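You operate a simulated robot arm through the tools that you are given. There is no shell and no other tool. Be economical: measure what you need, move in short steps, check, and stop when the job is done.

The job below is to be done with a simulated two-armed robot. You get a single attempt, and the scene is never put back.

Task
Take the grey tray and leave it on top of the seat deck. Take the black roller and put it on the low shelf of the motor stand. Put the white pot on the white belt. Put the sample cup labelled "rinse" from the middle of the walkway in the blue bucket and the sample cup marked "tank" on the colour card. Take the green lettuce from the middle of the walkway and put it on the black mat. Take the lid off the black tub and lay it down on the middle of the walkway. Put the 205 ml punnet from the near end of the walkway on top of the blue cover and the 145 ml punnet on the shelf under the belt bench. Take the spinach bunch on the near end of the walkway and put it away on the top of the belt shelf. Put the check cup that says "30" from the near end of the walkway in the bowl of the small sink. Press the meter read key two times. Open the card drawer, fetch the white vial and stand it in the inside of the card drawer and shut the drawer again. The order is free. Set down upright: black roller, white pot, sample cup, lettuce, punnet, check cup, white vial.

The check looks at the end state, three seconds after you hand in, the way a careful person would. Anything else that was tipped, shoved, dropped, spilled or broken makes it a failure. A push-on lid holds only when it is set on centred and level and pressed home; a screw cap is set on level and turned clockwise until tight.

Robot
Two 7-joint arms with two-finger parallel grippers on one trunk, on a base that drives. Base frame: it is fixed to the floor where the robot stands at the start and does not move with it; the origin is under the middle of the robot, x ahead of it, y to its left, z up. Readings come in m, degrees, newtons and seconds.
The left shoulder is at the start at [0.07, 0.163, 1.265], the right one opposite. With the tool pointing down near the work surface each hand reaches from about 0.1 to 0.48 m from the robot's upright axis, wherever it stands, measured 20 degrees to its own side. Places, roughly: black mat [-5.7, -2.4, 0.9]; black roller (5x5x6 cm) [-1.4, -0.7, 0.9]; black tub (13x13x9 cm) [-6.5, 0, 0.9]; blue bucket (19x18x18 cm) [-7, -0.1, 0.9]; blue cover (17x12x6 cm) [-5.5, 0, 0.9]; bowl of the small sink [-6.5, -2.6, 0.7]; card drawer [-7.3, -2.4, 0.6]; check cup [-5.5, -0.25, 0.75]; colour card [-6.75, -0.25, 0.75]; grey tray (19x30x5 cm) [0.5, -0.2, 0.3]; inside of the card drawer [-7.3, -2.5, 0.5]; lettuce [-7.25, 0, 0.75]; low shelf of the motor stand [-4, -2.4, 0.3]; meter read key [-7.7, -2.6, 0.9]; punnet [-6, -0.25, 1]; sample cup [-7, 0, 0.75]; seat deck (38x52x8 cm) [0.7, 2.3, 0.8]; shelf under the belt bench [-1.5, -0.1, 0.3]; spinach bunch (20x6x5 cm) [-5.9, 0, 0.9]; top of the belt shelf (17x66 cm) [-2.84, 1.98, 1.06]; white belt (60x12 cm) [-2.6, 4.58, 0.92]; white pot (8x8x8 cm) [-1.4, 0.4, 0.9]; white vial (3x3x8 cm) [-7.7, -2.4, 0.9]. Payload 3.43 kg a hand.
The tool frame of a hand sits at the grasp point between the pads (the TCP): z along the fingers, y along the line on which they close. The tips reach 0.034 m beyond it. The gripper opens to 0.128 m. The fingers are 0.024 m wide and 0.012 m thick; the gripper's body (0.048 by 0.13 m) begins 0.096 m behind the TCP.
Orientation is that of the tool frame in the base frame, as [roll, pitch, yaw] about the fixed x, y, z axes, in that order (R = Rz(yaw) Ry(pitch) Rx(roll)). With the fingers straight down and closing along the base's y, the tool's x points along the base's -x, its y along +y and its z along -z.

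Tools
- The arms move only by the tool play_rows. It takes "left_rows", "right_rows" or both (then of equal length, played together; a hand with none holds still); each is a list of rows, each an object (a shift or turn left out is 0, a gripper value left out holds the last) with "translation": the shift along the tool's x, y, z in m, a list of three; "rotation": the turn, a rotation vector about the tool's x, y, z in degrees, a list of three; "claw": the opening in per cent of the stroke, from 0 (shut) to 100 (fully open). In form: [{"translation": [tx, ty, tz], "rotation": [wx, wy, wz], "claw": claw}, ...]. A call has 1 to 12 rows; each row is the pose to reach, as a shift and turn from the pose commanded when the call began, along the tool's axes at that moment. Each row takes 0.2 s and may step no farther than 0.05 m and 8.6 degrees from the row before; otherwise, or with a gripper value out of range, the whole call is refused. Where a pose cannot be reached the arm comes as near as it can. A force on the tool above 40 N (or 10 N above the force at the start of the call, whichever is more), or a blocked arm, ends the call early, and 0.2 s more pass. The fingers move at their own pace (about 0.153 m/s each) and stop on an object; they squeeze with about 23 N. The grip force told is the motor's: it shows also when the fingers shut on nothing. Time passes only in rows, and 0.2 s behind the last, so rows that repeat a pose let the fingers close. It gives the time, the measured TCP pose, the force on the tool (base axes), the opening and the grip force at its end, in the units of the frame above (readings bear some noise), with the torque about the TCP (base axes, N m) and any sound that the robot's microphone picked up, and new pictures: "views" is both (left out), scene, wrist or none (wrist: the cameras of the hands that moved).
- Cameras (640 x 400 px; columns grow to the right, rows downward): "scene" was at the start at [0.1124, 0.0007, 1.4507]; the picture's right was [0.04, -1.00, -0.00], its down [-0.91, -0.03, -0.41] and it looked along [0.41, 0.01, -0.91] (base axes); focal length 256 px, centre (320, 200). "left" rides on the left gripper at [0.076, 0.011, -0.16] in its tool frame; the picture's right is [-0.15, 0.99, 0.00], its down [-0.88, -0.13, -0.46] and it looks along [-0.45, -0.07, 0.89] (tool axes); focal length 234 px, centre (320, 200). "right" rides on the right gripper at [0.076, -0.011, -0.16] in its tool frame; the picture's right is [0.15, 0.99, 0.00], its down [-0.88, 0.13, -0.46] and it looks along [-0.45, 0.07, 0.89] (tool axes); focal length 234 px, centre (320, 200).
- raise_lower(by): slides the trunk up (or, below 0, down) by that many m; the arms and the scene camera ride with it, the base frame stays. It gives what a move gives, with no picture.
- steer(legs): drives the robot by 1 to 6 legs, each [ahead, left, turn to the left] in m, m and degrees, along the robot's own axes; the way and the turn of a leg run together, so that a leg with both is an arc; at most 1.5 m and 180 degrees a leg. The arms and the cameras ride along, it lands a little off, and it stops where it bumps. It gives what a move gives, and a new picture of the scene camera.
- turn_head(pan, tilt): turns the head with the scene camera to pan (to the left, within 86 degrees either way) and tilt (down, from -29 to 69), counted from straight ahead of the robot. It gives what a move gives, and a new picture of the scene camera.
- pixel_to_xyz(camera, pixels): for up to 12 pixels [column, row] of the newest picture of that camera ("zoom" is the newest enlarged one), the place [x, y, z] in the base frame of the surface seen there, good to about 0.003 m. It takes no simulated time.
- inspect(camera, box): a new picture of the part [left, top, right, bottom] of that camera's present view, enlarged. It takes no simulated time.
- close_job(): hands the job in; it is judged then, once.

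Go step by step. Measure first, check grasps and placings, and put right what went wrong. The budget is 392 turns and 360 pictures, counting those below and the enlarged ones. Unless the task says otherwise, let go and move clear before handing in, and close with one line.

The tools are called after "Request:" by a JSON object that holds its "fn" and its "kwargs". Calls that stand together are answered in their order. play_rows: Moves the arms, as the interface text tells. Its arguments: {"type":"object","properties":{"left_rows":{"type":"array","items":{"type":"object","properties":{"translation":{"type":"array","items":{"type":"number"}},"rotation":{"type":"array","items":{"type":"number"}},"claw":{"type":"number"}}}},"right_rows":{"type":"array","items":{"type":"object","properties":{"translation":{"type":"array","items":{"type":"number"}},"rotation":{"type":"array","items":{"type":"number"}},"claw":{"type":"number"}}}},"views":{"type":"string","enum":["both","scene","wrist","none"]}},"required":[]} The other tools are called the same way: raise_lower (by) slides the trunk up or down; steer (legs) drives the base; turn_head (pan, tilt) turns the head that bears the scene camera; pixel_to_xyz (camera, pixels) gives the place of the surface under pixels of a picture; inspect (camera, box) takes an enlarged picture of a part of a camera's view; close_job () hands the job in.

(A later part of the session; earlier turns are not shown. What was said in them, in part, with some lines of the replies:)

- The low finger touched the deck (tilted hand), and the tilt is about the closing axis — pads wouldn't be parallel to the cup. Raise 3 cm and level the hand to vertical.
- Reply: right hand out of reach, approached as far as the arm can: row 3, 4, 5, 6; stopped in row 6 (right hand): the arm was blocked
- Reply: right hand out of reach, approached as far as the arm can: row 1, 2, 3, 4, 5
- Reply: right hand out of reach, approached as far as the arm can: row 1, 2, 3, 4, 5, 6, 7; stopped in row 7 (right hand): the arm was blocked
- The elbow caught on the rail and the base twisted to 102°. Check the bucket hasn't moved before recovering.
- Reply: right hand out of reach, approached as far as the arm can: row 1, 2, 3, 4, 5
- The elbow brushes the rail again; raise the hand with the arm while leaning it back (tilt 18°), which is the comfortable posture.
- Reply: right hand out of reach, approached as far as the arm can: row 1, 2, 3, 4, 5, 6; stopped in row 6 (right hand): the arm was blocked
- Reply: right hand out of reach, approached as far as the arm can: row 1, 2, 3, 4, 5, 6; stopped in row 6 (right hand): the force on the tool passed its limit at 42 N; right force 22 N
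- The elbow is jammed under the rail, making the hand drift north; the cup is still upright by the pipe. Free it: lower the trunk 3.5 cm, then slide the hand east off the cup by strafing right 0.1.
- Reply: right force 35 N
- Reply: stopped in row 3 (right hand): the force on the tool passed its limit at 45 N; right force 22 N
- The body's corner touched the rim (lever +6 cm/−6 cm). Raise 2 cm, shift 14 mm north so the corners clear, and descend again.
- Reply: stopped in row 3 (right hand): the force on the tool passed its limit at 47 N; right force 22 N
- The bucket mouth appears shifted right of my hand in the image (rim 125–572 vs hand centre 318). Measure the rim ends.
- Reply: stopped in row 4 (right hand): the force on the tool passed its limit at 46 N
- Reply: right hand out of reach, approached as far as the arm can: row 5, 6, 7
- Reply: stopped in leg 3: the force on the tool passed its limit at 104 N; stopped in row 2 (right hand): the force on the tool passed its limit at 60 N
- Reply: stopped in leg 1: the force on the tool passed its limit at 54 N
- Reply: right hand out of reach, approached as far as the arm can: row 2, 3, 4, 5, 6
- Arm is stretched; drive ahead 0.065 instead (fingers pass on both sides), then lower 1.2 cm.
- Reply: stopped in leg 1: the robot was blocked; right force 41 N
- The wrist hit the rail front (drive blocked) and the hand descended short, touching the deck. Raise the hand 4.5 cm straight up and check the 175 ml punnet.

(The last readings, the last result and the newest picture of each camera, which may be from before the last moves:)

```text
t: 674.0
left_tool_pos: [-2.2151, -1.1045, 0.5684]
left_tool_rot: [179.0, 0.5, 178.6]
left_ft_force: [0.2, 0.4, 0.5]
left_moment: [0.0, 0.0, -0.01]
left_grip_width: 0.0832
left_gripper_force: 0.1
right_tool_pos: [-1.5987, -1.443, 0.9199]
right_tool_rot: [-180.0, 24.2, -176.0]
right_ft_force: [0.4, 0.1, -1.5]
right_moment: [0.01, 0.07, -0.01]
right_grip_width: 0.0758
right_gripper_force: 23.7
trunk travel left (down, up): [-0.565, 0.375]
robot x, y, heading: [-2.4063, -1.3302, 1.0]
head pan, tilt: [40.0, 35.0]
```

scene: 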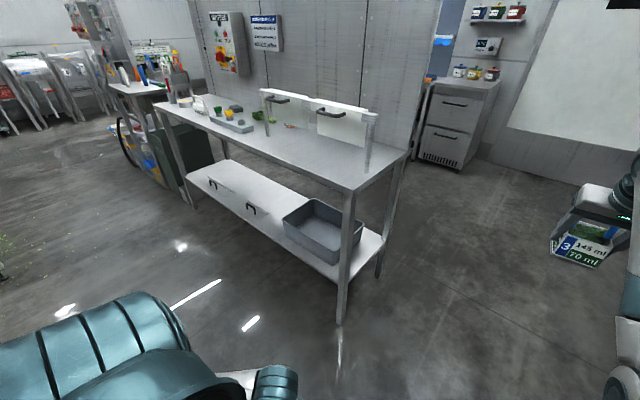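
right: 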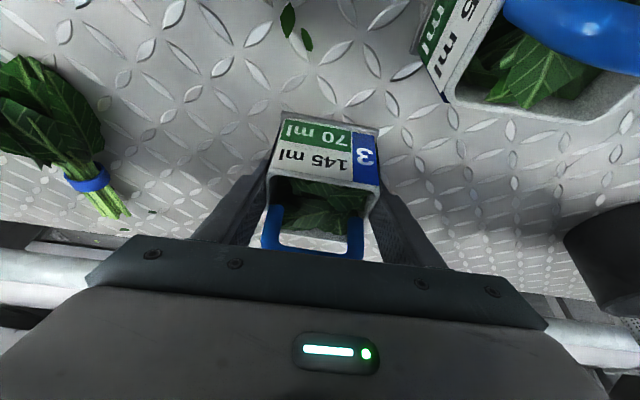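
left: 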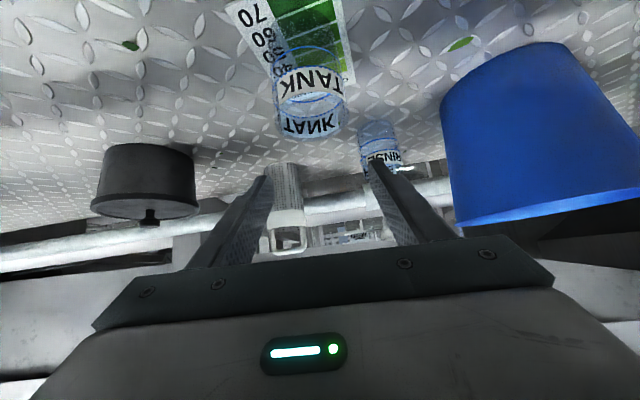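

Measure the shelf contents (plates with handles, bin) to choose a free spot.

Request:
{"fn": "pixel_to_xyz", "kwargs": {"camera": "scene", "pixels": [[213, 184], [251, 209], [285, 218], [310, 200], [270, 205], [235, 185], [325, 272], [198, 180], [240, 170], [260, 222], [225, 200]]}}

Request:
{"fn": "inspect", "kwargs": {"camera": "scene", "box": [170, 140, 410, 290]}}

```text
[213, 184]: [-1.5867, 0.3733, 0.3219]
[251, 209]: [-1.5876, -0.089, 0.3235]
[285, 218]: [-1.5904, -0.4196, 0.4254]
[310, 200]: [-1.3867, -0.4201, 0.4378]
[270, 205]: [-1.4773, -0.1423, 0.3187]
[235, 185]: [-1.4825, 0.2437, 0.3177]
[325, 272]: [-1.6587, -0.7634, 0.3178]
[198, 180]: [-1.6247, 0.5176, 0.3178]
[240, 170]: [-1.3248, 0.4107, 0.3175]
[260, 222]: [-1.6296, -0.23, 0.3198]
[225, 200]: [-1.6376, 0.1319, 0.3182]
```

```text
2.67 times, centred on (290, 215) of scene
```

zoom: 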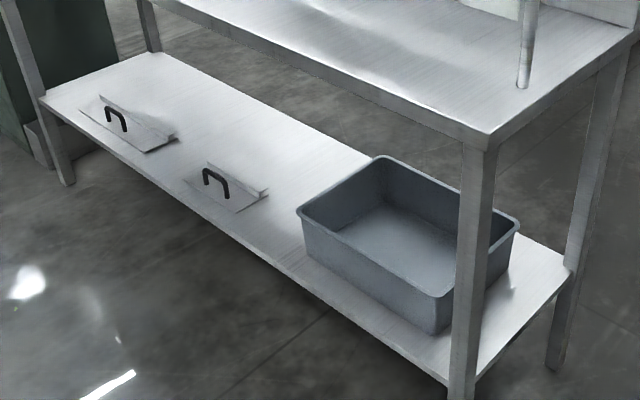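

Request:
{"fn": "pixel_to_xyz", "kwargs": {"camera": "zoom", "pixels": [[186, 181], [206, 161], [268, 190], [236, 212], [80, 110], [101, 96], [176, 138], [142, 152], [290, 215], [280, 235]]}}

```text
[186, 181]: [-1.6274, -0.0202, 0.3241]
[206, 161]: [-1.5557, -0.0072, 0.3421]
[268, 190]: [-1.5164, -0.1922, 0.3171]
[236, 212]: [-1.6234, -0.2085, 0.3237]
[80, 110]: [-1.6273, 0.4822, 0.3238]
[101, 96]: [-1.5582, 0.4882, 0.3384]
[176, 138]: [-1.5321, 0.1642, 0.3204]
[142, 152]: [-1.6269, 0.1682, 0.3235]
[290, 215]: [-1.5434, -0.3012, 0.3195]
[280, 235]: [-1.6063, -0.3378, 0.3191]
```

Free shelf gap between plate and bin: y −0.21…−0.42; target (−1.57, −0.315), z 0.318. First unfold the left arm forward/up (so lowering the trunk won't jam it).

Request:
{"fn": "play_rows", "kwargs": {"left_rows": [{"translation": [-0.037, 0, -0.027], "rotation": [0, -4, 0]}, {"translation": [-0.075, 0, -0.055], "rotation": [0, -8, 0]}, {"translation": [-0.112, 0, -0.082], "rotation": [0, -12, 0]}, {"translation": [-0.15, 0, -0.11], "rotation": [0, -16, 0]}, {"translation": [-0.187, 0, -0.137], "rotation": [0, -20, 0]}, {"translation": [-0.225, 0, -0.165], "rotation": [0, -24, 0]}, {"translation": [-0.262, 0, -0.192], "rotation": [0, -28, 0]}, {"translation": [-0.3, 0, -0.22], "rotation": [0, -32, 0]}, {"translation": [-0.337, 0, -0.247], "rotation": [0, -36, 0]}, {"translation": [-0.375, 0, -0.275], "rotation": [0, -40, 0]}, {"translation": [-0.41, 0, -0.3], "rotation": [0, -44, 0]}, {"translation": [-0.44, 0, -0.32], "rotation": [0, -48, 0]}], "views": "none"}}

```text
t: 676.6
left_tool_pos: [-1.7765, -1.121, 0.8901]
left_tool_rot: [178.5, 48.4, 177.7]
left_ft_force: [0.5, -1.0, 0.0]
left_moment: [-0.01, -0.02, 0.0]
left_grip_width: 0.0829
left_gripper_force: 0.0
left hand out of reach, approached as far as the arm can: row 1, 2, 3, 4, 5, 6, 7
right_tool_pos: [-1.5969, -1.443, 0.9197]
right_tool_rot: [-179.8, 24.4, -176.0]
right_ft_force: [0.1, 0.0, -2.1]
right_moment: [-0.01, 0.04, 0.0]
right_grip_width: 0.0756
right_gripper_force: 22.7
trunk travel left (down, up): [-0.565, 0.375]
robot x, y, heading: [-2.4075, -1.3292, 0.7]
head pan, tilt: [40.0, 35.0]
```

Back off 0.27, lower the trunk 0.4 + 0.1.

Request:
{"fn": "steer", "kwargs": {"legs": [[-0.27, 0, -0.7]]}}

Request:
{"fn": "raise_lower", "kwargs": {"by": -0.4}}

Request:
{"fn": "raise_lower", "kwargs": {"by": -0.095}}

```text
t: 678.5
left_tool_pos: [-2.0423, -1.131, 0.8917]
left_tool_rot: [178.6, 48.4, 177.1]
left_ft_force: [0.2, 0.4, -0.2]
left_moment: [0.03, 0.03, -0.03]
left_grip_width: 0.0833
left_gripper_force: 0.1
right_tool_pos: [-1.8675, -1.4536, 0.92]
right_tool_rot: [-179.8, 24.2, -176.7]
right_ft_force: [-0.7, -0.7, -1.3]
right_moment: [0.0, 0.0, 0.03]
right_grip_width: 0.076
right_gripper_force: 22.9
trunk travel left (down, up): [-0.565, 0.375]
robot x, y, heading: [-2.6737, -1.3336, 0.3]
head pan, tilt: [40.0, 35.0]
```

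scene: 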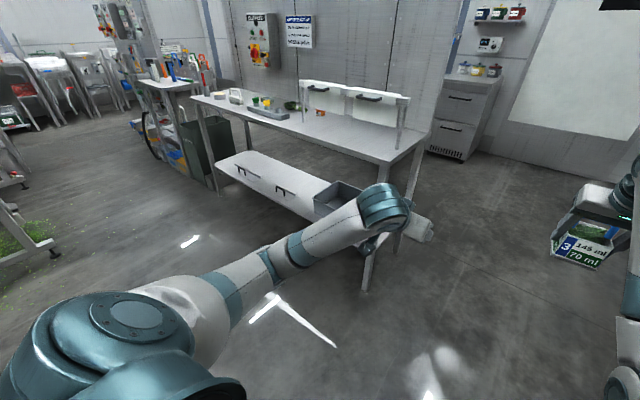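

```text
t: 682.3
left_tool_pos: [-2.0423, -1.1306, 0.4915]
left_tool_rot: [178.6, 48.4, 177.1]
left_ft_force: [-0.3, -0.2, 0.3]
left_moment: [0.03, -0.03, -0.02]
left_grip_width: 0.0833
left_gripper_force: 0.2
right_tool_pos: [-1.8669, -1.454, 0.5201]
right_tool_rot: [-179.9, 24.4, -176.5]
right_ft_force: [0.0, -0.9, -1.4]
right_moment: [0.03, 0.0, -0.01]
right_grip_width: 0.0758
right_gripper_force: 23.0
trunk travel left (down, up): [-0.165, 0.775]
robot x, y, heading: [-2.6761, -1.337, 0.1]
head pan, tilt: [40.0, 35.0]
```

```text
t: 683.6
left_tool_pos: [-2.043, -1.1305, 0.3953]
left_tool_rot: [178.6, 48.4, 177.1]
left_ft_force: [0.8, 0.2, -0.4]
left_moment: [0.0, 0.0, -0.03]
left_grip_width: 0.0833
left_gripper_force: 0.0
right_tool_pos: [-1.867, -1.4532, 0.4248]
right_tool_rot: [-180.0, 24.2, -176.6]
right_ft_force: [0.2, 0.2, -1.8]
right_moment: [-0.01, 0.0, 0.0]
right_grip_width: 0.0759
right_gripper_force: 23.0
trunk travel left (down, up): [-0.07, 0.87]
robot x, y, heading: [-2.6782, -1.3295, 0.4]
head pan, tilt: [40.0, 35.0]
```

Strafe left 1.138 to line up with the free gap.

Request:
{"fn": "steer", "kwargs": {"legs": [[0, 1.138, -0.4]]}}

Request:
{"fn": "turn_head", "kwargs": {"pan": 0, "tilt": 25}}

```text
t: 689.4
left_tool_pos: [-2.0396, -0.0105, 0.3967]
left_tool_rot: [178.5, 48.5, 176.4]
left_ft_force: [-0.6, -0.3, -0.2]
left_moment: [0.03, -0.01, 0.03]
left_grip_width: 0.0832
left_gripper_force: 0.1
right_tool_pos: [-1.868, -0.3365, 0.4254]
right_tool_rot: [-179.9, 24.3, -177.3]
right_ft_force: [0.3, -0.4, -2.3]
right_moment: [-0.03, 0.03, 0.02]
right_grip_width: 0.0758
right_gripper_force: 23.0
trunk travel left (down, up): [-0.07, 0.87]
robot x, y, heading: [-2.6756, -0.206, -0.4]
head pan, tilt: [40.0, 35.0]
```

scene: 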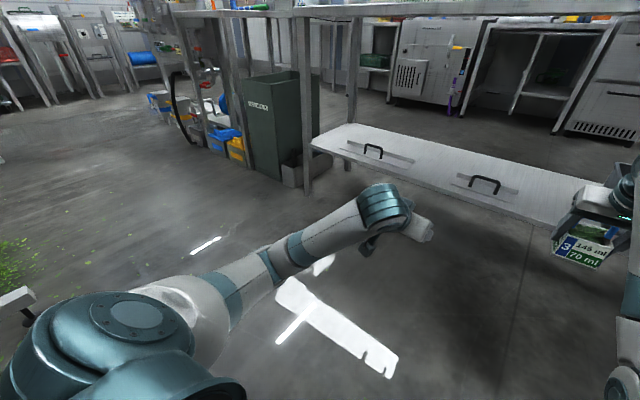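

```text
t: 690.4
left_tool_pos: [-2.04, -0.0108, 0.3962]
left_tool_rot: [178.6, 48.3, 176.4]
left_ft_force: [0.2, -0.3, 0.1]
left_moment: [-0.02, -0.02, 0.04]
left_grip_width: 0.0833
left_gripper_force: 0.0
right_tool_pos: [-1.8676, -0.3368, 0.4244]
right_tool_rot: [-179.8, 24.3, -177.3]
right_ft_force: [0.5, 0.7, -1.6]
right_moment: [0.01, 0.03, -0.02]
right_grip_width: 0.0758
right_gripper_force: 23.0
trunk travel left (down, up): [-0.07, 0.87]
robot x, y, heading: [-2.6784, -0.208, -0.4]
head pan, tilt: [0.0, 25.0]
```

scene: 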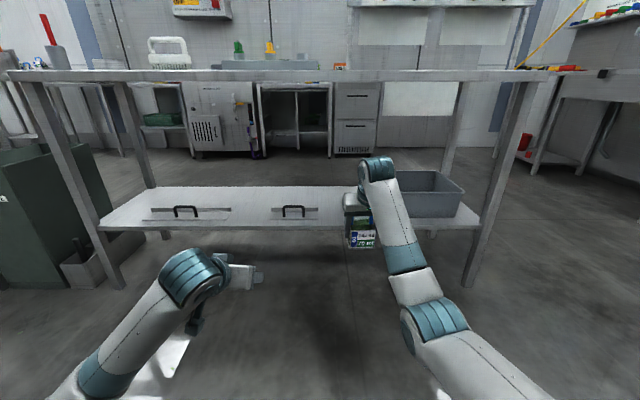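

Aligned between plate and bin. Left 0.02, ahead 0.295.

Request:
{"fn": "steer", "kwargs": {"legs": [[0, 0.02, 0.4], [0.295, 0, 0]]}}

Request:
{"fn": "inspect", "kwargs": {"camera": "right", "box": [0, 0, 640, 400]}}

```text
t: 692.9
left_tool_pos: [-1.7452, 0.014, 0.3951]
left_tool_rot: [178.5, 48.4, 176.9]
left_ft_force: [-0.5, 0.0, 0.1]
left_moment: [-0.01, 0.02, -0.01]
left_grip_width: 0.083
left_gripper_force: 0.0
right_tool_pos: [-1.5726, -0.3104, 0.4248]
right_tool_rot: [-179.9, 24.2, -176.9]
right_ft_force: [-0.7, -0.3, -2.0]
right_moment: [0.0, 0.03, 0.0]
right_grip_width: 0.0759
right_gripper_force: 23.2
trunk travel left (down, up): [-0.07, 0.87]
robot x, y, heading: [-2.3855, -0.1904, 0.3]
head pan, tilt: [0.0, 25.0]
```

scene: 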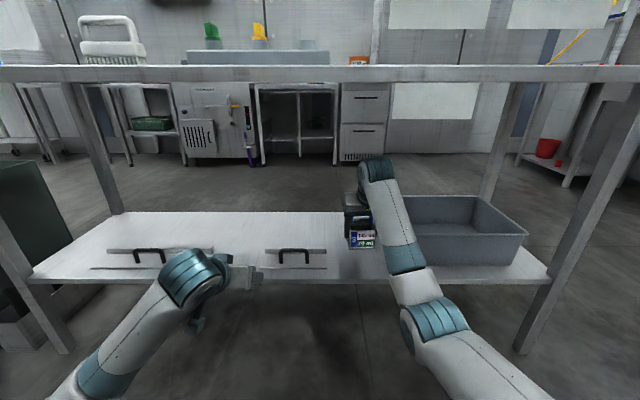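

```text
1.00 times, centred on (320, 200) of right (not enlarged: the box is as wide or as high as the picture)
```

zoom: 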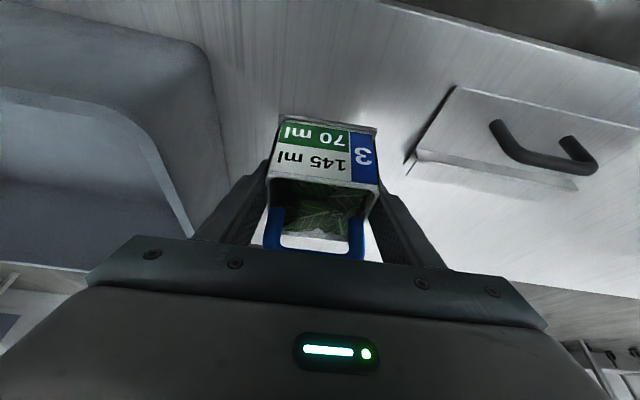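

Clear on both sides. Lower with the trunk to contact.

Request:
{"fn": "raise_lower", "kwargs": {"by": -0.044}}

Request:
{"fn": "raise_lower", "kwargs": {"by": -0.006}}

```text
t: 693.7
left_tool_pos: [-1.7459, 0.0142, 0.3521]
left_tool_rot: [178.6, 48.3, 176.9]
left_ft_force: [-0.2, -0.4, -0.1]
left_moment: [0.01, -0.02, 0.03]
left_grip_width: 0.0834
left_gripper_force: 0.0
right_tool_pos: [-1.5708, -0.3116, 0.382]
right_tool_rot: [-179.9, 24.2, -176.8]
right_ft_force: [-0.3, 0.2, -1.0]
right_moment: [0.01, 0.0, 0.02]
right_grip_width: 0.0758
right_gripper_force: 23.0
trunk travel left (down, up): [-0.026, 0.914]
robot x, y, heading: [-2.3788, -0.1844, 0.3]
head pan, tilt: [0.0, 25.0]
```

```text
t: 694.3
left_tool_pos: [-1.7464, 0.0141, 0.346]
left_tool_rot: [178.6, 48.4, 176.9]
left_ft_force: [-0.2, -0.3, 0.3]
left_moment: [0.01, -0.02, 0.01]
left_grip_width: 0.0833
left_gripper_force: 0.0
right_tool_pos: [-1.5718, -0.3096, 0.3749]
right_tool_rot: [-179.9, 24.4, -176.8]
right_ft_force: [-0.5, 0.9, -2.6]
right_moment: [0.0, 0.03, -0.05]
right_grip_width: 0.0758
right_gripper_force: 23.2
trunk travel left (down, up): [-0.02, 0.92]
robot x, y, heading: [-2.3779, -0.184, 0.0]
head pan, tilt: [0.0, 25.0]
```

Request:
{"fn": "raise_lower", "kwargs": {"by": -0.004}}

Request:
{"fn": "raise_lower", "kwargs": {"by": -0.003}}

```text
t: 694.8
left_tool_pos: [-1.7459, 0.0136, 0.3429]
left_tool_rot: [178.6, 48.4, 176.9]
left_ft_force: [-0.1, 0.4, -0.4]
left_moment: [0.02, 0.0, 0.02]
left_grip_width: 0.0831
left_gripper_force: 0.1
right_tool_pos: [-1.5725, -0.3097, 0.3733]
right_tool_rot: [-180.0, 24.5, -176.8]
right_ft_force: [-0.2, -1.1, 9.6]
right_moment: [0.15, 0.35, 0.01]
right_grip_width: 0.0756
right_gripper_force: 23.9
trunk travel left (down, up): [-0.016, 0.924]
robot x, y, heading: [-2.3803, -0.1876, -0.1]
head pan, tilt: [0.0, 25.0]
```

```text
t: 695.3
left_tool_pos: [-1.747, 0.0148, 0.3412]
left_tool_rot: [178.6, 48.5, 176.9]
left_ft_force: [0.6, -0.3, -0.9]
left_moment: [0.01, -0.01, -0.01]
left_grip_width: 0.0831
left_gripper_force: 0.1
right_tool_pos: [-1.5726, -0.3088, 0.3737]
right_tool_rot: [-179.9, 24.9, -176.8]
right_ft_force: [1.0, -2.0, 26.4]
right_moment: [0.09, 0.21, 0.02]
right_grip_width: 0.0758
right_gripper_force: 23.1
trunk travel left (down, up): [-0.013, 0.927]
robot x, y, heading: [-2.3824, -0.1852, -0.1]
head pan, tilt: [0.0, 25.0]
```

Contact. Ease up, release to 80 %, and raise with the trunk.

Request:
{"fn": "raise_lower", "kwargs": {"by": 0.003}}

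Request:
{"fn": "play_rows", "kwargs": {"right_rows": [{"claw": 68}, {"claw": 76}, {"claw": 80}, {}], "views": "none"}}

Request:
{"fn": "raise_lower", "kwargs": {"by": 0.12}}

Request:
{"fn": "inspect", "kwargs": {"camera": "right", "box": [0, 0, 640, 400]}}

```text
t: 695.8
left_tool_pos: [-1.7466, 0.014, 0.3439]
left_tool_rot: [178.6, 48.5, 176.9]
left_ft_force: [-0.4, -0.2, 0.7]
left_moment: [0.01, -0.02, 0.03]
left_grip_width: 0.0834
left_gripper_force: 0.1
right_tool_pos: [-1.5719, -0.3092, 0.3725]
right_tool_rot: [-179.9, 24.5, -176.8]
right_ft_force: [8.9, -1.2, 20.9]
right_moment: [0.12, -0.48, -0.08]
right_grip_width: 0.0755
right_gripper_force: 23.1
trunk travel left (down, up): [-0.016, 0.924]
robot x, y, heading: [-2.3823, -0.1846, 0.3]
head pan, tilt: [0.0, 25.0]
```

```text
t: 696.8
left_tool_pos: [-1.7445, 0.0141, 0.3413]
left_tool_rot: [178.6, 48.4, 176.8]
left_ft_force: [0.4, -0.4, 0.0]
left_moment: [-0.02, 0.0, -0.01]
left_grip_width: 0.0831
left_gripper_force: 0.1
right_tool_pos: [-1.5706, -0.3092, 0.3709]
right_tool_rot: [-179.9, 24.2, -176.8]
right_ft_force: [0.2, -0.1, 0.2]
right_moment: [-0.03, 0.01, 0.0]
right_grip_width: 0.1024
right_gripper_force: 0.0
trunk travel left (down, up): [-0.016, 0.924]
robot x, y, heading: [-2.378, -0.1838, -0.0]
head pan, tilt: [0.0, 25.0]
```

```text
t: 698.3
left_tool_pos: [-1.7468, 0.0144, 0.4613]
left_tool_rot: [178.7, 48.5, 176.8]
left_ft_force: [0.0, -0.9, -0.4]
left_moment: [-0.01, 0.02, 0.0]
left_grip_width: 0.0832
left_gripper_force: 0.1
right_tool_pos: [-1.5718, -0.3098, 0.49]
right_tool_rot: [179.9, 24.1, -176.7]
right_ft_force: [-0.1, 0.5, 0.3]
right_moment: [0.01, 0.01, 0.01]
right_grip_width: 0.1025
right_gripper_force: 0.1
trunk travel left (down, up): [-0.136, 0.804]
robot x, y, heading: [-2.3866, -0.1879, 0.3]
head pan, tilt: [0.0, 25.0]
```

```text
1.00 times, centred on (320, 200) of right (not enlarged: the box is as wide or as high as the picture)
```

zoom: 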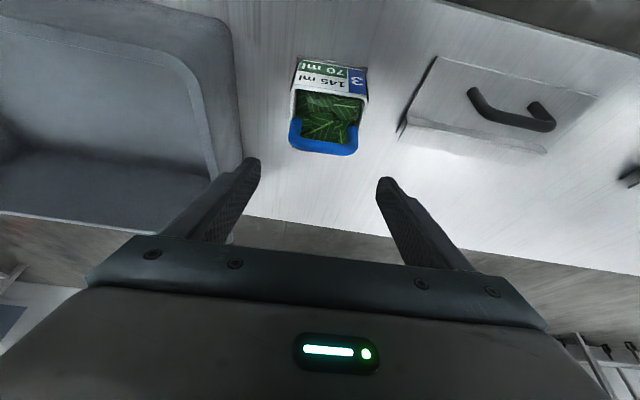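

145 ml punnet is placed. Last: the spinach. Back out and raise the trunk, then fold the left arm.

Request:
{"fn": "steer", "kwargs": {"legs": [[-0.32, 0, 0]]}}

Request:
{"fn": "raise_lower", "kwargs": {"by": 0.4}}

Request:
{"fn": "play_rows", "kwargs": {"left_rows": [{"translation": [0.045, 0, -0.003]}, {"translation": [0.09, 0, -0.005]}, {"translation": [0.135, 0, -0.008], "rotation": [0, 6, 0]}, {"translation": [0.18, 0, -0.01], "rotation": [0, 12, 0]}, {"translation": [0.225, 0, -0.013], "rotation": [0, 18, 0]}, {"translation": [0.27, 0, -0.016], "rotation": [0, 24, 0]}, {"translation": [0.315, 0, -0.018], "rotation": [0, 30, 0]}, {"translation": [0.36, 0, -0.021], "rotation": [0, 36, 0]}, {"translation": [0.405, 0, -0.023], "rotation": [0, 42, 0]}, {"translation": [0.45, 0, -0.026], "rotation": [0, 48, 0]}, {"translation": [0.495, 0, -0.028], "rotation": [0, 48, 0]}], "views": "none"}}

```text
t: 700.5
left_tool_pos: [-2.0682, 0.012, 0.4621]
left_tool_rot: [178.6, 48.4, 176.8]
left_ft_force: [-0.2, -0.3, -0.2]
left_moment: [-0.02, 0.0, 0.01]
left_grip_width: 0.083
left_gripper_force: 0.0
right_tool_pos: [-1.8953, -0.3132, 0.4906]
right_tool_rot: [-179.8, 24.3, -176.9]
right_ft_force: [0.2, 0.3, -0.1]
right_moment: [0.0, -0.01, -0.01]
right_grip_width: 0.1023
right_gripper_force: 0.1
trunk travel left (down, up): [-0.136, 0.804]
robot x, y, heading: [-2.7059, -0.1857, 0.2]
head pan, tilt: [0.0, 25.0]
```

scene: 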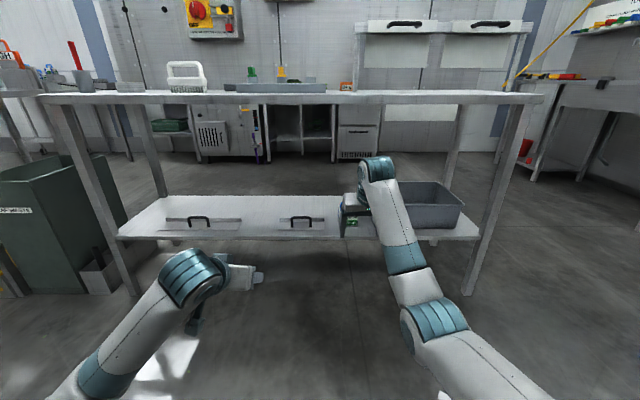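

```text
t: 704.3
left_tool_pos: [-2.0682, 0.0123, 0.8616]
left_tool_rot: [178.6, 48.4, 176.8]
left_ft_force: [-0.1, 0.6, -0.2]
left_moment: [0.02, 0.0, -0.01]
left_grip_width: 0.0831
left_gripper_force: 0.0
right_tool_pos: [-1.8948, -0.3109, 0.8909]
right_tool_rot: [-179.8, 24.3, -176.9]
right_ft_force: [0.6, 0.2, -0.4]
right_moment: [-0.02, 0.02, 0.0]
right_grip_width: 0.1024
right_gripper_force: 0.0
trunk travel left (down, up): [-0.536, 0.404]
robot x, y, heading: [-2.6993, -0.1864, -0.4]
head pan, tilt: [0.0, 25.0]
```

```text
t: 706.7
left_tool_pos: [-2.4171, 0.0319, 0.5104]
left_tool_rot: [179.1, 0.3, 177.9]
left_ft_force: [-0.5, 0.1, 0.1]
left_moment: [0.03, -0.01, -0.01]
left_grip_width: 0.0833
left_gripper_force: 0.0
right_tool_pos: [-1.8942, -0.3111, 0.8924]
right_tool_rot: [-179.9, 24.3, -176.9]
right_ft_force: [0.4, 0.1, 0.8]
right_moment: [-0.03, -0.02, 0.0]
right_grip_width: 0.1026
right_gripper_force: 0.1
trunk travel left (down, up): [-0.536, 0.404]
robot x, y, heading: [-2.7036, -0.1866, 0.1]
head pan, tilt: [0.0, 25.0]
```

Drive south, turn north, and strafe west to the spinach.

Request:
{"fn": "steer", "kwargs": {"legs": [[0, -1.18, 0], [0, 0, 90], [0, 1.3, 0], [0, 1.3, 0], [0, 0.71, 0]]}}

Request:
{"fn": "inspect", "kwargs": {"camera": "right", "box": [0, 0, 640, 400]}}

```text
t: 732.2
left_tool_pos: [-6.2091, -0.9345, 0.511]
left_tool_rot: [179.1, 0.4, -94.3]
left_ft_force: [-0.1, 0.2, 0.6]
left_moment: [-0.01, -0.02, 0.04]
left_grip_width: 0.0835
left_gripper_force: 0.0
right_tool_pos: [-5.8451, -0.4251, 0.8913]
right_tool_rot: [-179.9, 24.3, -89.2]
right_ft_force: [0.9, -0.2, -0.6]
right_moment: [0.0, -0.02, -0.03]
right_grip_width: 0.1019
right_gripper_force: 0.0
trunk travel left (down, up): [-0.536, 0.404]
robot x, y, heading: [-6.0021, -1.2317, 87.9]
head pan, tilt: [0.0, 25.0]
```

scene: 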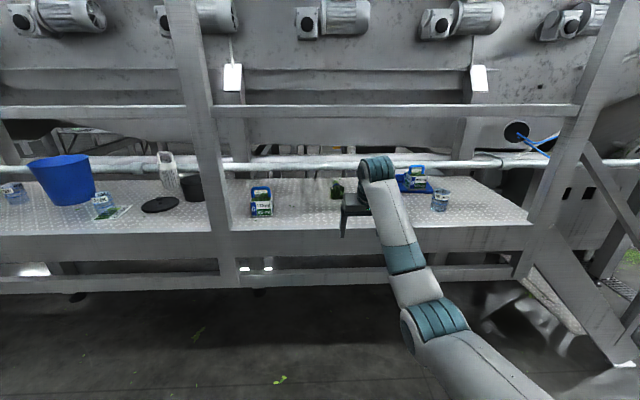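

```text
1.00 times, centred on (320, 200) of right (not enlarged: the box is as wide or as high as the picture)
```

zoom: 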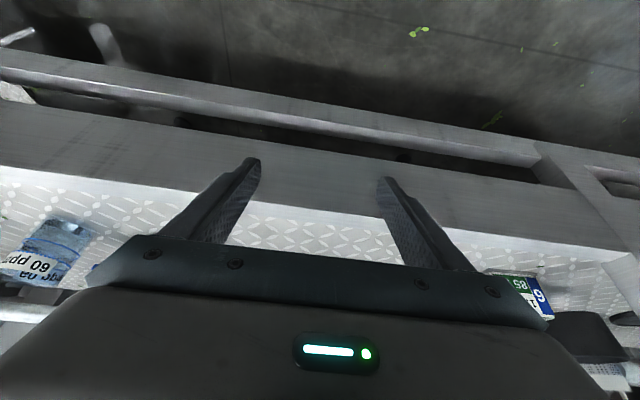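

Correct heading by +2°, raise 4 cm, strafe slightly, and drive ahead 0.39 over the spinach.

Request:
{"fn": "raise_lower", "kwargs": {"by": 0.038}}

Request:
{"fn": "steer", "kwargs": {"legs": [[0, 0.012, 2.1], [0.385, 0, 0]]}}

Request:
{"fn": "inspect", "kwargs": {"camera": "right", "box": [0, 0, 640, 400]}}

```text
t: 733.0
left_tool_pos: [-6.2078, -0.9334, 0.5487]
left_tool_rot: [179.1, 0.5, -94.4]
left_ft_force: [0.8, 0.2, 0.6]
left_moment: [-0.01, 0.0, -0.03]
left_grip_width: 0.0835
left_gripper_force: 0.0
right_tool_pos: [-5.8448, -0.4251, 0.9281]
right_tool_rot: [-179.9, 24.1, -89.2]
right_ft_force: [0.8, 0.8, -0.3]
right_moment: [-0.02, -0.03, 0.0]
right_grip_width: 0.1024
right_gripper_force: 0.0
trunk travel left (down, up): [-0.574, 0.366]
robot x, y, heading: [-5.9972, -1.2278, 87.8]
head pan, tilt: [0.0, 25.0]
```

```text
t: 735.8
left_tool_pos: [-6.2321, -0.5605, 0.5491]
left_tool_rot: [179.1, 0.2, -92.0]
left_ft_force: [-0.3, 0.6, -0.7]
left_moment: [-0.02, 0.0, 0.02]
left_grip_width: 0.0832
left_gripper_force: 0.1
right_tool_pos: [-5.8913, -0.0352, 0.9298]
right_tool_rot: [-180.0, 24.2, -86.8]
right_ft_force: [-0.4, 0.3, 0.0]
right_moment: [-0.02, -0.02, 0.03]
right_grip_width: 0.1023
right_gripper_force: 0.0
trunk travel left (down, up): [-0.574, 0.366]
robot x, y, heading: [-6.0143, -0.8454, 90.3]
head pan, tilt: [0.0, 25.0]
```

scene: 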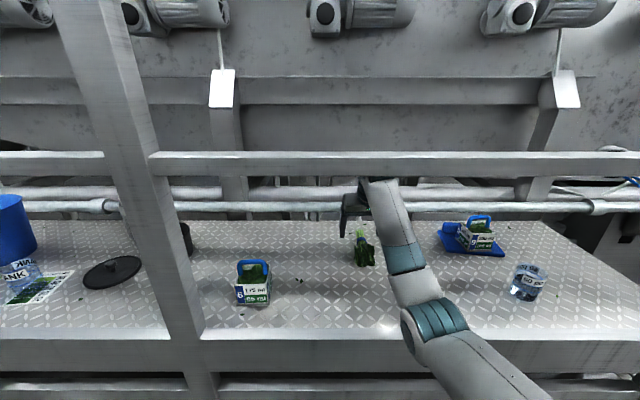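

```text
1.00 times, centred on (320, 200) of right (not enlarged: the box is as wide or as high as the picture)
```

zoom: 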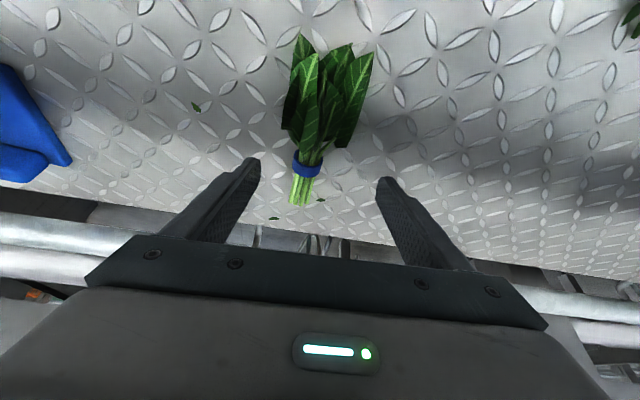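

Measure the bunch: stem end, band, leaf tip and widths.

Request:
{"fn": "pixel_to_xyz", "kwargs": {"camera": "zoom", "pixels": [[300, 203], [306, 168], [320, 110], [330, 55], [290, 100], [360, 100], [305, 140]]}}

```text
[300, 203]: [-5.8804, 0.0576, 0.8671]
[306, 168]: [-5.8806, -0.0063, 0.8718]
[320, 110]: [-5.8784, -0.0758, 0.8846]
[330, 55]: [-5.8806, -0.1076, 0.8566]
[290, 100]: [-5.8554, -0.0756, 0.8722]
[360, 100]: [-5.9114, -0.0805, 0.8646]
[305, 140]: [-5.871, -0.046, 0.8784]
```

Grip at y≈−0.035: shift 1 cm right, descend 5.4 cm, close, lift.

Request:
{"fn": "play_rows", "kwargs": {"right_rows": [{"translation": [0.0, -0.0103, 0.0]}, {"translation": [0.01, -0.0103, 0.023]}, {"translation": [0.022, -0.0103, 0.0493]}, {"translation": [0.022, -0.0103, 0.0493], "claw": 40}, {"translation": [0.022, -0.0103, 0.0493], "claw": 0}, {"translation": [0.022, -0.0103, 0.0493]}, {"translation": [0.022, -0.0103, 0.0493]}], "views": "none"}}

Request:
{"fn": "raise_lower", "kwargs": {"by": 0.04}}

Request:
{"fn": "inspect", "kwargs": {"camera": "right", "box": [0, 0, 640, 400]}}

```text
t: 737.4
left_tool_pos: [-6.2323, -0.5611, 0.5494]
left_tool_rot: [179.2, 0.3, -92.1]
left_ft_force: [0.0, 0.2, -0.4]
left_moment: [-0.02, 0.01, 0.01]
left_grip_width: 0.0831
left_gripper_force: 0.1
right_tool_pos: [-5.8817, -0.0367, 0.8759]
right_tool_rot: [-179.9, 24.4, -86.7]
right_ft_force: [-2.7, 3.2, 9.3]
right_moment: [0.06, 0.18, -0.03]
right_grip_width: 0.044
right_gripper_force: 22.6
trunk travel left (down, up): [-0.574, 0.366]
robot x, y, heading: [-6.0107, -0.8467, 90.3]
head pan, tilt: [0.0, 25.0]
```

```text
t: 738.2
left_tool_pos: [-6.2334, -0.5601, 0.5901]
left_tool_rot: [179.0, 0.3, -92.1]
left_ft_force: [-1.0, 0.0, 0.1]
left_moment: [-0.02, -0.02, -0.01]
left_grip_width: 0.0832
left_gripper_force: 0.0
right_tool_pos: [-5.8807, -0.0367, 0.9137]
right_tool_rot: [-179.9, 24.2, -86.9]
right_ft_force: [-0.2, -0.1, -0.4]
right_moment: [-0.03, -0.03, 0.0]
right_grip_width: 0.0321
right_gripper_force: 23.6
trunk travel left (down, up): [-0.614, 0.326]
robot x, y, heading: [-6.012, -0.8486, 90.0]
head pan, tilt: [0.0, 25.0]
```

```text
1.00 times, centred on (320, 200) of right (not enlarged: the box is as wide or as high as the picture)
```

zoom: 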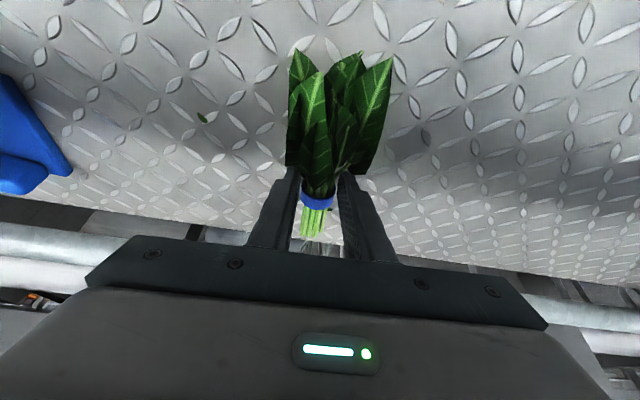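

Spinach held. Back out, travel east along y≈−1.35.

Request:
{"fn": "steer", "kwargs": {"legs": [[-0.5, 0, 0], [0, -1.3, 0], [0, -1.3, 0], [0, -1.25, 0]]}}

Request:
{"fn": "raise_lower", "kwargs": {"by": 0.32}}

```text
t: 759.3
left_tool_pos: [-2.377, -1.1666, 0.589]
left_tool_rot: [179.0, 0.3, -94.5]
left_ft_force: [0.1, 1.0, -0.9]
left_moment: [0.01, 0.02, -0.02]
left_grip_width: 0.0835
left_gripper_force: 0.0
right_tool_pos: [-2.0015, -0.6581, 0.9146]
right_tool_rot: [-180.0, 24.2, -89.2]
right_ft_force: [-0.2, -0.6, -1.1]
right_moment: [-0.03, 0.04, 0.02]
right_grip_width: 0.0314
right_gripper_force: 22.8
trunk travel left (down, up): [-0.614, 0.326]
robot x, y, heading: [-2.1681, -1.4602, 87.8]
head pan, tilt: [0.0, 25.0]
```

scene: 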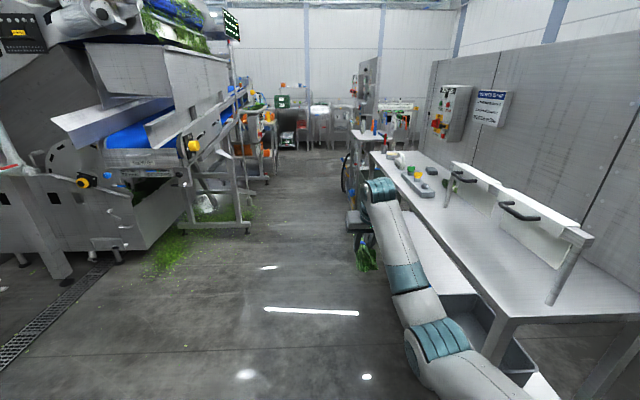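

```text
t: 762.5
left_tool_pos: [-2.3768, -1.166, 0.9101]
left_tool_rot: [179.1, 0.4, -94.4]
left_ft_force: [0.9, -0.7, -0.5]
left_moment: [0.0, 0.0, 0.0]
left_grip_width: 0.0831
left_gripper_force: 0.3
right_tool_pos: [-2.0007, -0.6578, 1.2351]
right_tool_rot: [-179.9, 24.4, -89.2]
right_ft_force: [0.1, -0.3, -0.9]
right_moment: [-0.05, 0.02, 0.0]
right_grip_width: 0.0311
right_gripper_force: 22.5
trunk travel left (down, up): [-0.934, 0.006]
robot x, y, heading: [-2.1685, -1.466, 87.8]
head pan, tilt: [0.0, 25.0]
```

The bunch now hangs leaf-down in the grip; I'll lay it over on the shelf. Drive north to the shelf with heading correction.

Request:
{"fn": "steer", "kwargs": {"legs": [[0, 0.1, 2.2], [1.4, 0, 0], [1.3, 0, 0]]}}

Request:
{"fn": "turn_head", "kwargs": {"pan": 50, "tilt": 35}}

```text
t: 776.3
left_tool_pos: [-2.4975, 1.5209, 0.9096]
left_tool_rot: [179.2, 0.4, -92.3]
left_ft_force: [0.6, -0.4, -0.5]
left_moment: [0.0, -0.02, -0.01]
left_grip_width: 0.0831
left_gripper_force: 0.0
right_tool_pos: [-2.1423, 2.0444, 1.2342]
right_tool_rot: [-179.9, 24.3, -87.0]
right_ft_force: [-0.8, -0.1, -0.4]
right_moment: [-0.02, -0.02, 0.0]
right_grip_width: 0.0314
right_gripper_force: 23.3
trunk travel left (down, up): [-0.934, 0.006]
robot x, y, heading: [-2.2799, 1.2362, 90.1]
head pan, tilt: [0.0, 25.0]
```

scene: 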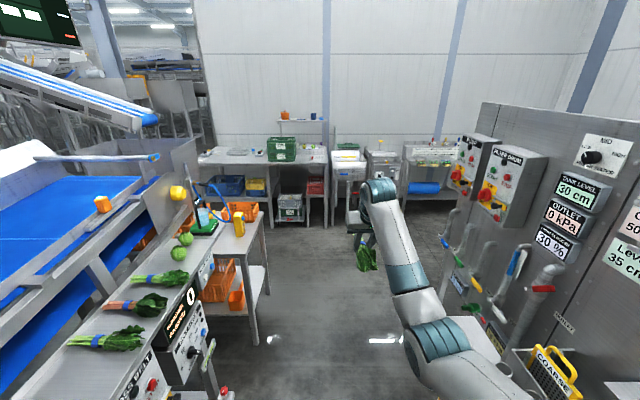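

```text
t: 777.5
left_tool_pos: [-2.4988, 1.5215, 0.9074]
left_tool_rot: [179.1, 0.4, -92.3]
left_ft_force: [0.0, -0.4, -0.2]
left_moment: [-0.02, 0.0, 0.0]
left_grip_width: 0.0829
left_gripper_force: 0.1
right_tool_pos: [-2.1437, 2.0456, 1.2354]
right_tool_rot: [-179.9, 24.3, -87.0]
right_ft_force: [-0.2, 0.6, -0.8]
right_moment: [0.03, -0.03, 0.02]
right_grip_width: 0.0315
right_gripper_force: 23.2
trunk travel left (down, up): [-0.934, 0.006]
robot x, y, heading: [-2.2815, 1.2339, 89.7]
head pan, tilt: [50.0, 35.0]
```

scene: 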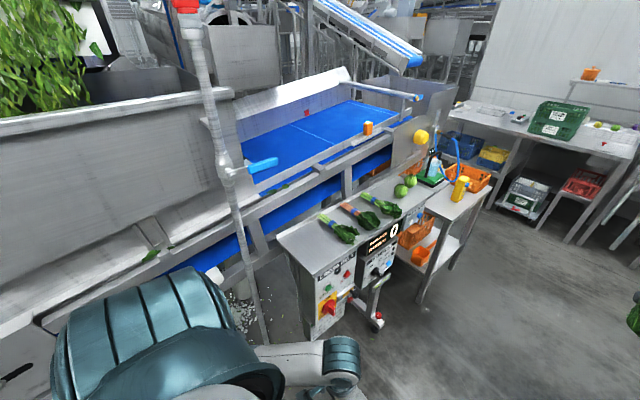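

The shelf carries three bunches lying across it; the south end is free. Measure its corners and the nearest bunch.

Request:
{"fn": "pixel_to_xyz", "kwargs": {"camera": "scene", "pixels": [[280, 237], [316, 272], [300, 248], [345, 236], [322, 218], [330, 250], [300, 230], [410, 190], [365, 248], [345, 300]]}}

Request:
{"fn": "inspect", "kwargs": {"camera": "scene", "box": [250, 150, 470, 290]}}

```text
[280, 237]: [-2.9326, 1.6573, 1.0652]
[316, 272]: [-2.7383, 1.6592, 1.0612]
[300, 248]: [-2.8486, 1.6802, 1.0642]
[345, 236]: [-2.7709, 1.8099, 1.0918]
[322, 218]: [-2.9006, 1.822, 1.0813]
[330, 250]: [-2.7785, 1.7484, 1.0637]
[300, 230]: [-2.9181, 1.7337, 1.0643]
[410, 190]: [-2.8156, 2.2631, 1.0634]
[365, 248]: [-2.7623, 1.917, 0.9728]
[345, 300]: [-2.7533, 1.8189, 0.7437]
```

```text
2.86 times, centred on (360, 220) of scene
```

zoom: 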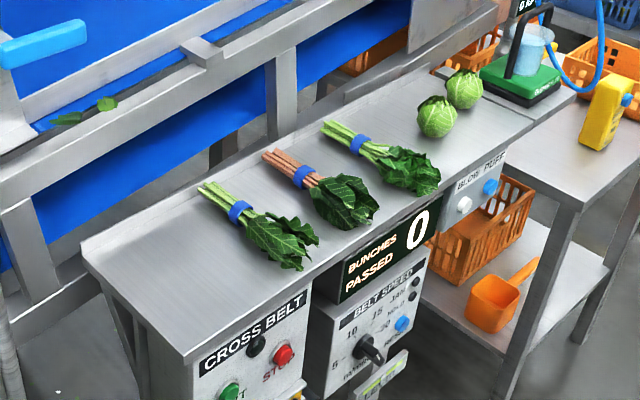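

Shelf top z 1.064, x −2.93…−2.74; free strip y 1.66–1.77. Move to (−2.05, 1.575) and then turn west.

Request:
{"fn": "steer", "kwargs": {"legs": [[0, -0.22, 0], [0.34, 0, 0]]}}

Request:
{"fn": "steer", "kwargs": {"legs": [[0, 0, 90]]}}

Request:
{"fn": "turn_head", "kwargs": {"pan": -10, "tilt": 40}}

```text
t: 781.0
left_tool_pos: [-2.2811, 1.8586, 0.9096]
left_tool_rot: [179.1, 0.3, -91.8]
left_ft_force: [-0.3, -0.4, 0.0]
left_moment: [0.0, 0.0, 0.03]
left_grip_width: 0.0831
left_gripper_force: 0.1
right_tool_pos: [-1.9303, 2.3832, 1.2354]
right_tool_rot: [-179.8, 24.3, -86.6]
right_ft_force: [-0.2, -0.7, -1.4]
right_moment: [0.02, 0.0, -0.01]
right_grip_width: 0.0312
right_gripper_force: 22.8
trunk travel left (down, up): [-0.934, 0.006]
robot x, y, heading: [-2.0609, 1.5712, 90.3]
head pan, tilt: [50.0, 35.0]
```

scene: 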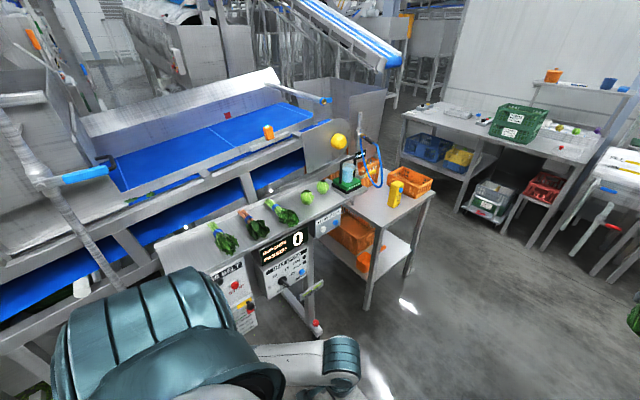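

```text
t: 785.2
left_tool_pos: [-2.3481, 1.3601, 0.9091]
left_tool_rot: [179.0, 0.6, -3.0]
left_ft_force: [-0.1, 1.3, 0.5]
left_moment: [-0.05, 0.04, -0.01]
left_grip_width: 0.0835
left_gripper_force: 0.0
right_tool_pos: [-2.8661, 1.7181, 1.2359]
right_tool_rot: [180.0, 24.4, 2.3]
right_ft_force: [11.8, -0.3, 0.8]
right_moment: [0.0, -0.3, -0.08]
right_grip_width: 0.0312
right_gripper_force: 23.2
trunk travel left (down, up): [-0.934, 0.006]
robot x, y, heading: [-2.0614, 1.5758, 179.2]
head pan, tilt: [50.0, 35.0]
```

scene: 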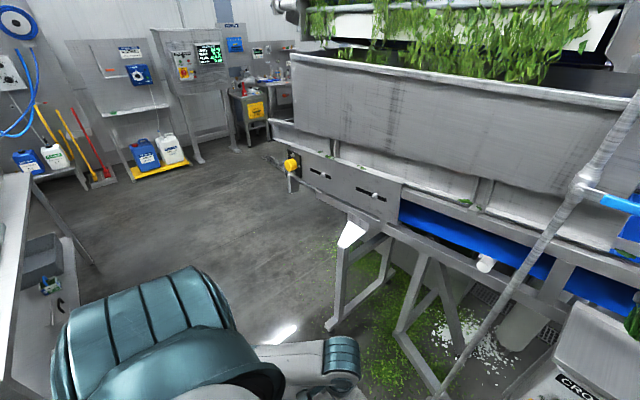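

```text
t: 786.5
left_tool_pos: [-2.3464, 1.3585, 0.9098]
left_tool_rot: [179.1, 0.5, -2.9]
left_ft_force: [0.4, -0.5, 0.3]
left_moment: [0.0, 0.0, 0.06]
left_grip_width: 0.0831
left_gripper_force: 0.1
right_tool_pos: [-2.8658, 1.7181, 1.2361]
right_tool_rot: [-179.9, 24.3, 2.4]
right_ft_force: [11.2, -0.2, 0.1]
right_moment: [0.03, -0.35, -0.09]
right_grip_width: 0.0312
right_gripper_force: 22.4
trunk travel left (down, up): [-0.934, 0.006]
robot x, y, heading: [-2.0636, 1.5733, 179.4]
head pan, tilt: [-10.0, 40.0]
```

scene: 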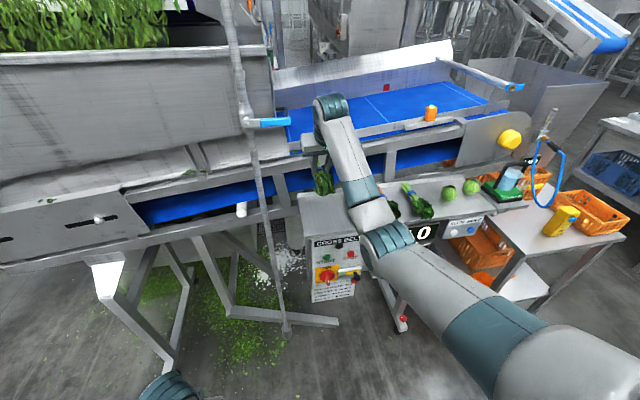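

The hand feels 11 N toward +x — something touches the conveyor frame behind the shelf. Back off 0.05 and view the wrist camera.

Request:
{"fn": "steer", "kwargs": {"legs": [[-0.05, 0, 0.5]]}}

Request:
{"fn": "inspect", "kwargs": {"camera": "right", "box": [0, 0, 640, 400]}}

```text
t: 787.4
left_tool_pos: [-2.3051, 1.3557, 0.906]
left_tool_rot: [179.1, 0.1, -2.4]
left_ft_force: [-0.9, -0.6, 0.2]
left_moment: [0.01, -0.1, 0.0]
left_grip_width: 0.0832
left_gripper_force: 0.1
right_tool_pos: [-2.8294, 1.7124, 1.2282]
right_tool_rot: [180.0, 23.9, 2.8]
right_ft_force: [-0.5, 0.1, -0.7]
right_moment: [0.04, -0.06, -0.02]
right_grip_width: 0.0313
right_gripper_force: 22.9
trunk travel left (down, up): [-0.934, 0.006]
robot x, y, heading: [-2.0098, 1.5726, 179.8]
head pan, tilt: [-10.0, 40.0]
```

scene: 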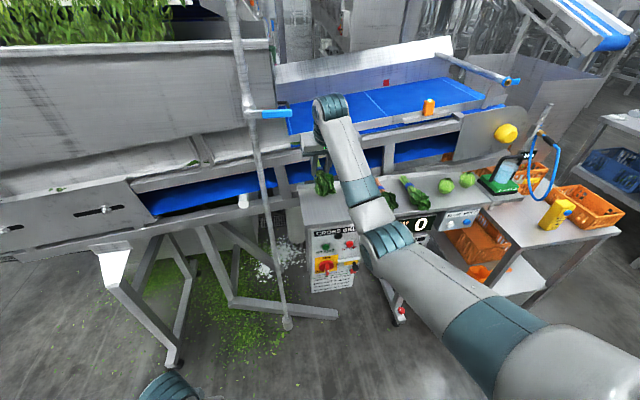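

```text
1.00 times, centred on (320, 200) of right (not enlarged: the box is as wide or as high as the picture)
```

zoom: 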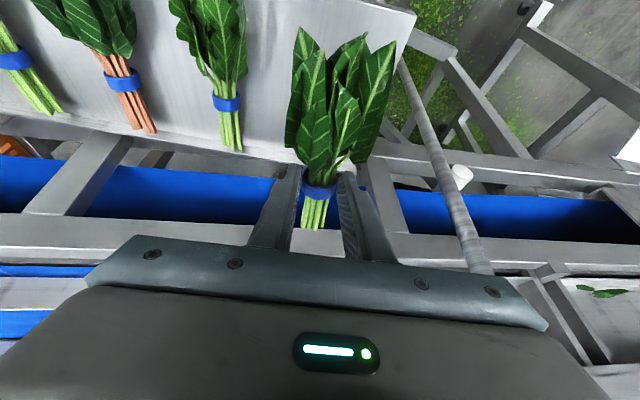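

Measure the held bunch's orientation (leaf tip, band, stems) and the shelf edge beneath.

Request:
{"fn": "pixel_to_xyz", "kwargs": {"camera": "zoom", "pixels": [[350, 50], [330, 110], [318, 190], [312, 222], [300, 40], [385, 60], [230, 105], [228, 140], [205, 20], [410, 20], [270, 150]]}}

```text
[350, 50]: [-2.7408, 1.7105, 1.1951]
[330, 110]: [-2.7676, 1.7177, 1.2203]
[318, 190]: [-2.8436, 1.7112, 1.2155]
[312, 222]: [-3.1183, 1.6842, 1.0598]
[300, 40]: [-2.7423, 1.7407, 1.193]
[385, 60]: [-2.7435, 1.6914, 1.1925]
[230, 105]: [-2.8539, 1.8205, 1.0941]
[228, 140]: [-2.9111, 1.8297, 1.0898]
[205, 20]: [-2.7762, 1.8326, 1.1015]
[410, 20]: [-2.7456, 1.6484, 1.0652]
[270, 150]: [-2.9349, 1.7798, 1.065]
```

The bunch is nearly level, spanning x −2.73…−2.91 — right over the free strip. Lower 0.1 with the trunk, then in small steps.

Request:
{"fn": "raise_lower", "kwargs": {"by": -0.1}}

Request:
{"fn": "raise_lower", "kwargs": {"by": -0.012}}

Request:
{"fn": "inspect", "kwargs": {"camera": "right", "box": [0, 0, 640, 400]}}

```text
t: 788.7
left_tool_pos: [-2.2989, 1.3553, 0.8113]
left_tool_rot: [179.1, 0.5, -2.3]
left_ft_force: [-0.3, -0.2, 0.1]
left_moment: [0.0, 0.0, 0.02]
left_grip_width: 0.083
left_gripper_force: 0.0
right_tool_pos: [-2.8215, 1.7114, 1.1343]
right_tool_rot: [-180.0, 24.3, 3.0]
right_ft_force: [1.3, -0.3, -1.7]
right_moment: [-0.02, 0.02, 0.01]
right_grip_width: 0.0313
right_gripper_force: 23.2
trunk travel left (down, up): [-0.834, 0.106]
robot x, y, heading: [-2.0144, 1.5722, 179.7]
head pan, tilt: [-10.0, 40.0]
```

```text
t: 789.3
left_tool_pos: [-2.2995, 1.356, 0.7973]
left_tool_rot: [179.1, 0.4, -2.4]
left_ft_force: [0.8, 0.0, 0.0]
left_moment: [-0.01, 0.01, 0.0]
left_grip_width: 0.0833
left_gripper_force: 0.1
right_tool_pos: [-2.8203, 1.7123, 1.1226]
right_tool_rot: [-179.9, 24.2, 2.9]
right_ft_force: [0.4, -0.2, -0.6]
right_moment: [0.02, 0.02, -0.02]
right_grip_width: 0.0316
right_gripper_force: 23.0
trunk travel left (down, up): [-0.822, 0.118]
robot x, y, heading: [-2.0103, 1.5731, 179.8]
head pan, tilt: [-10.0, 40.0]
```

```text
1.00 times, centred on (320, 200) of right (not enlarged: the box is as wide or as high as the picture)
```

zoom: 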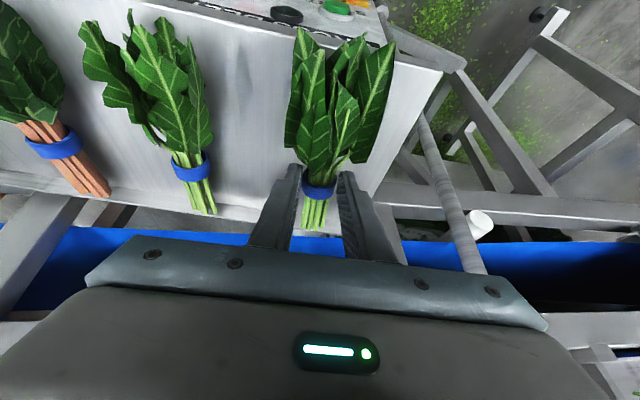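

Shift 1.2 cm further onto the shelf and lower in small steps to contact.

Request:
{"fn": "play_rows", "kwargs": {"right_rows": [{"translation": [-0.0118, 0.004, 0.0053]}, {"translation": [-0.0098, 0.004, 0.0098]}, {"translation": [-0.0078, 0.004, 0.0144]}, {"translation": [-0.0057, 0.004, 0.019]}, {"translation": [-0.0045, 0.004, 0.0217]}, {"translation": [-0.0045, 0.004, 0.0217]}], "views": "none"}}

```text
t: 790.7
left_tool_pos: [-2.2982, 1.3549, 0.7985]
left_tool_rot: [179.2, 0.4, -2.4]
left_ft_force: [1.1, 0.2, -0.2]
left_moment: [0.02, 0.03, -0.02]
left_grip_width: 0.0831
left_gripper_force: 0.0
right_tool_pos: [-2.8318, 1.707, 1.1085]
right_tool_rot: [-179.9, 24.6, 2.9]
right_ft_force: [-5.1, 1.0, 24.2]
right_moment: [0.02, 0.46, 0.02]
right_grip_width: 0.0316
right_gripper_force: 22.5
trunk travel left (down, up): [-0.822, 0.118]
robot x, y, heading: [-2.0089, 1.5683, 179.8]
head pan, tilt: [-10.0, 40.0]
```

Contact. Ease, open, and rise.

Request:
{"fn": "play_rows", "kwargs": {"right_rows": [{"translation": [-0.0008, 0, -0.0018]}, {"translation": [-0.0008, 0, -0.0018], "claw": 40}, {"translation": [-0.0008, 0, -0.0018], "claw": 60}, {"translation": [-0.0008, 0, -0.0018]}, {"translation": [-0.012, 0, -0.027]}, {"translation": [-0.03, 0, -0.067]}, {"translation": [-0.045, 0, -0.1]}], "views": "wrist"}}

```text
t: 792.3
left_tool_pos: [-2.3003, 1.3547, 0.7966]
left_tool_rot: [179.1, 0.4, -2.4]
left_ft_force: [0.0, 0.2, -0.1]
left_moment: [0.02, -0.04, -0.01]
left_grip_width: 0.0832
left_gripper_force: 0.0
right_tool_pos: [-2.8326, 1.7072, 1.213]
right_tool_rot: [-179.9, 24.2, 2.9]
right_ft_force: [-0.3, 0.5, 1.0]
right_moment: [0.0, 0.01, -0.03]
right_grip_width: 0.0767
right_gripper_force: 0.0
trunk travel left (down, up): [-0.822, 0.118]
robot x, y, heading: [-2.0079, 1.5715, 179.8]
head pan, tilt: [-10.0, 40.0]
```

right: 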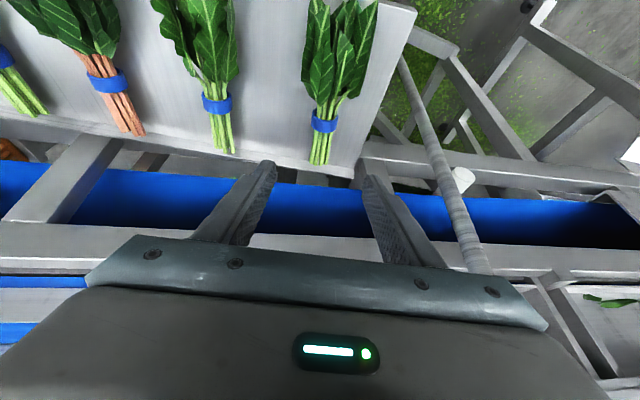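

The spinach lies on the belt shelf beside the others. Retract the hand clear and hand in.

Request:
{"fn": "play_rows", "kwargs": {"right_rows": [{"translation": [0.02, 0, -0.04]}, {"translation": [0.055, 0, -0.06]}, {"translation": [0.09, 0, -0.075]}, {"translation": [0.09, 0, -0.075]}], "views": "none"}}

Request:
{"fn": "close_job", "kwargs": {}}

```text
t: 793.3
left_tool_pos: [-2.3009, 1.3544, 0.7968]
left_tool_rot: [179.1, 0.4, -2.4]
left_ft_force: [0.1, 0.6, 0.0]
left_moment: [0.0, -0.03, -0.02]
left_grip_width: 0.0832
left_gripper_force: 0.0
right_tool_pos: [-2.7214, 1.7124, 1.2442]
right_tool_rot: [180.0, 24.1, 2.7]
right_ft_force: [0.4, 0.2, 0.4]
right_moment: [0.01, -0.04, 0.0]
right_grip_width: 0.077
right_gripper_force: 0.1
trunk travel left (down, up): [-0.822, 0.118]
robot x, y, heading: [-2.011, 1.5728, 179.6]
head pan, tilt: [-10.0, 40.0]
```

```text
The job is handed in.
```

Every item on the list was carried out and the job is handed in. Not re-checked at the end: the vial once its drawer was shut, and the blue bucket, which my hand pressed down on while placing the "rinse" cup and whose position may have changed by up to about 1 cm.
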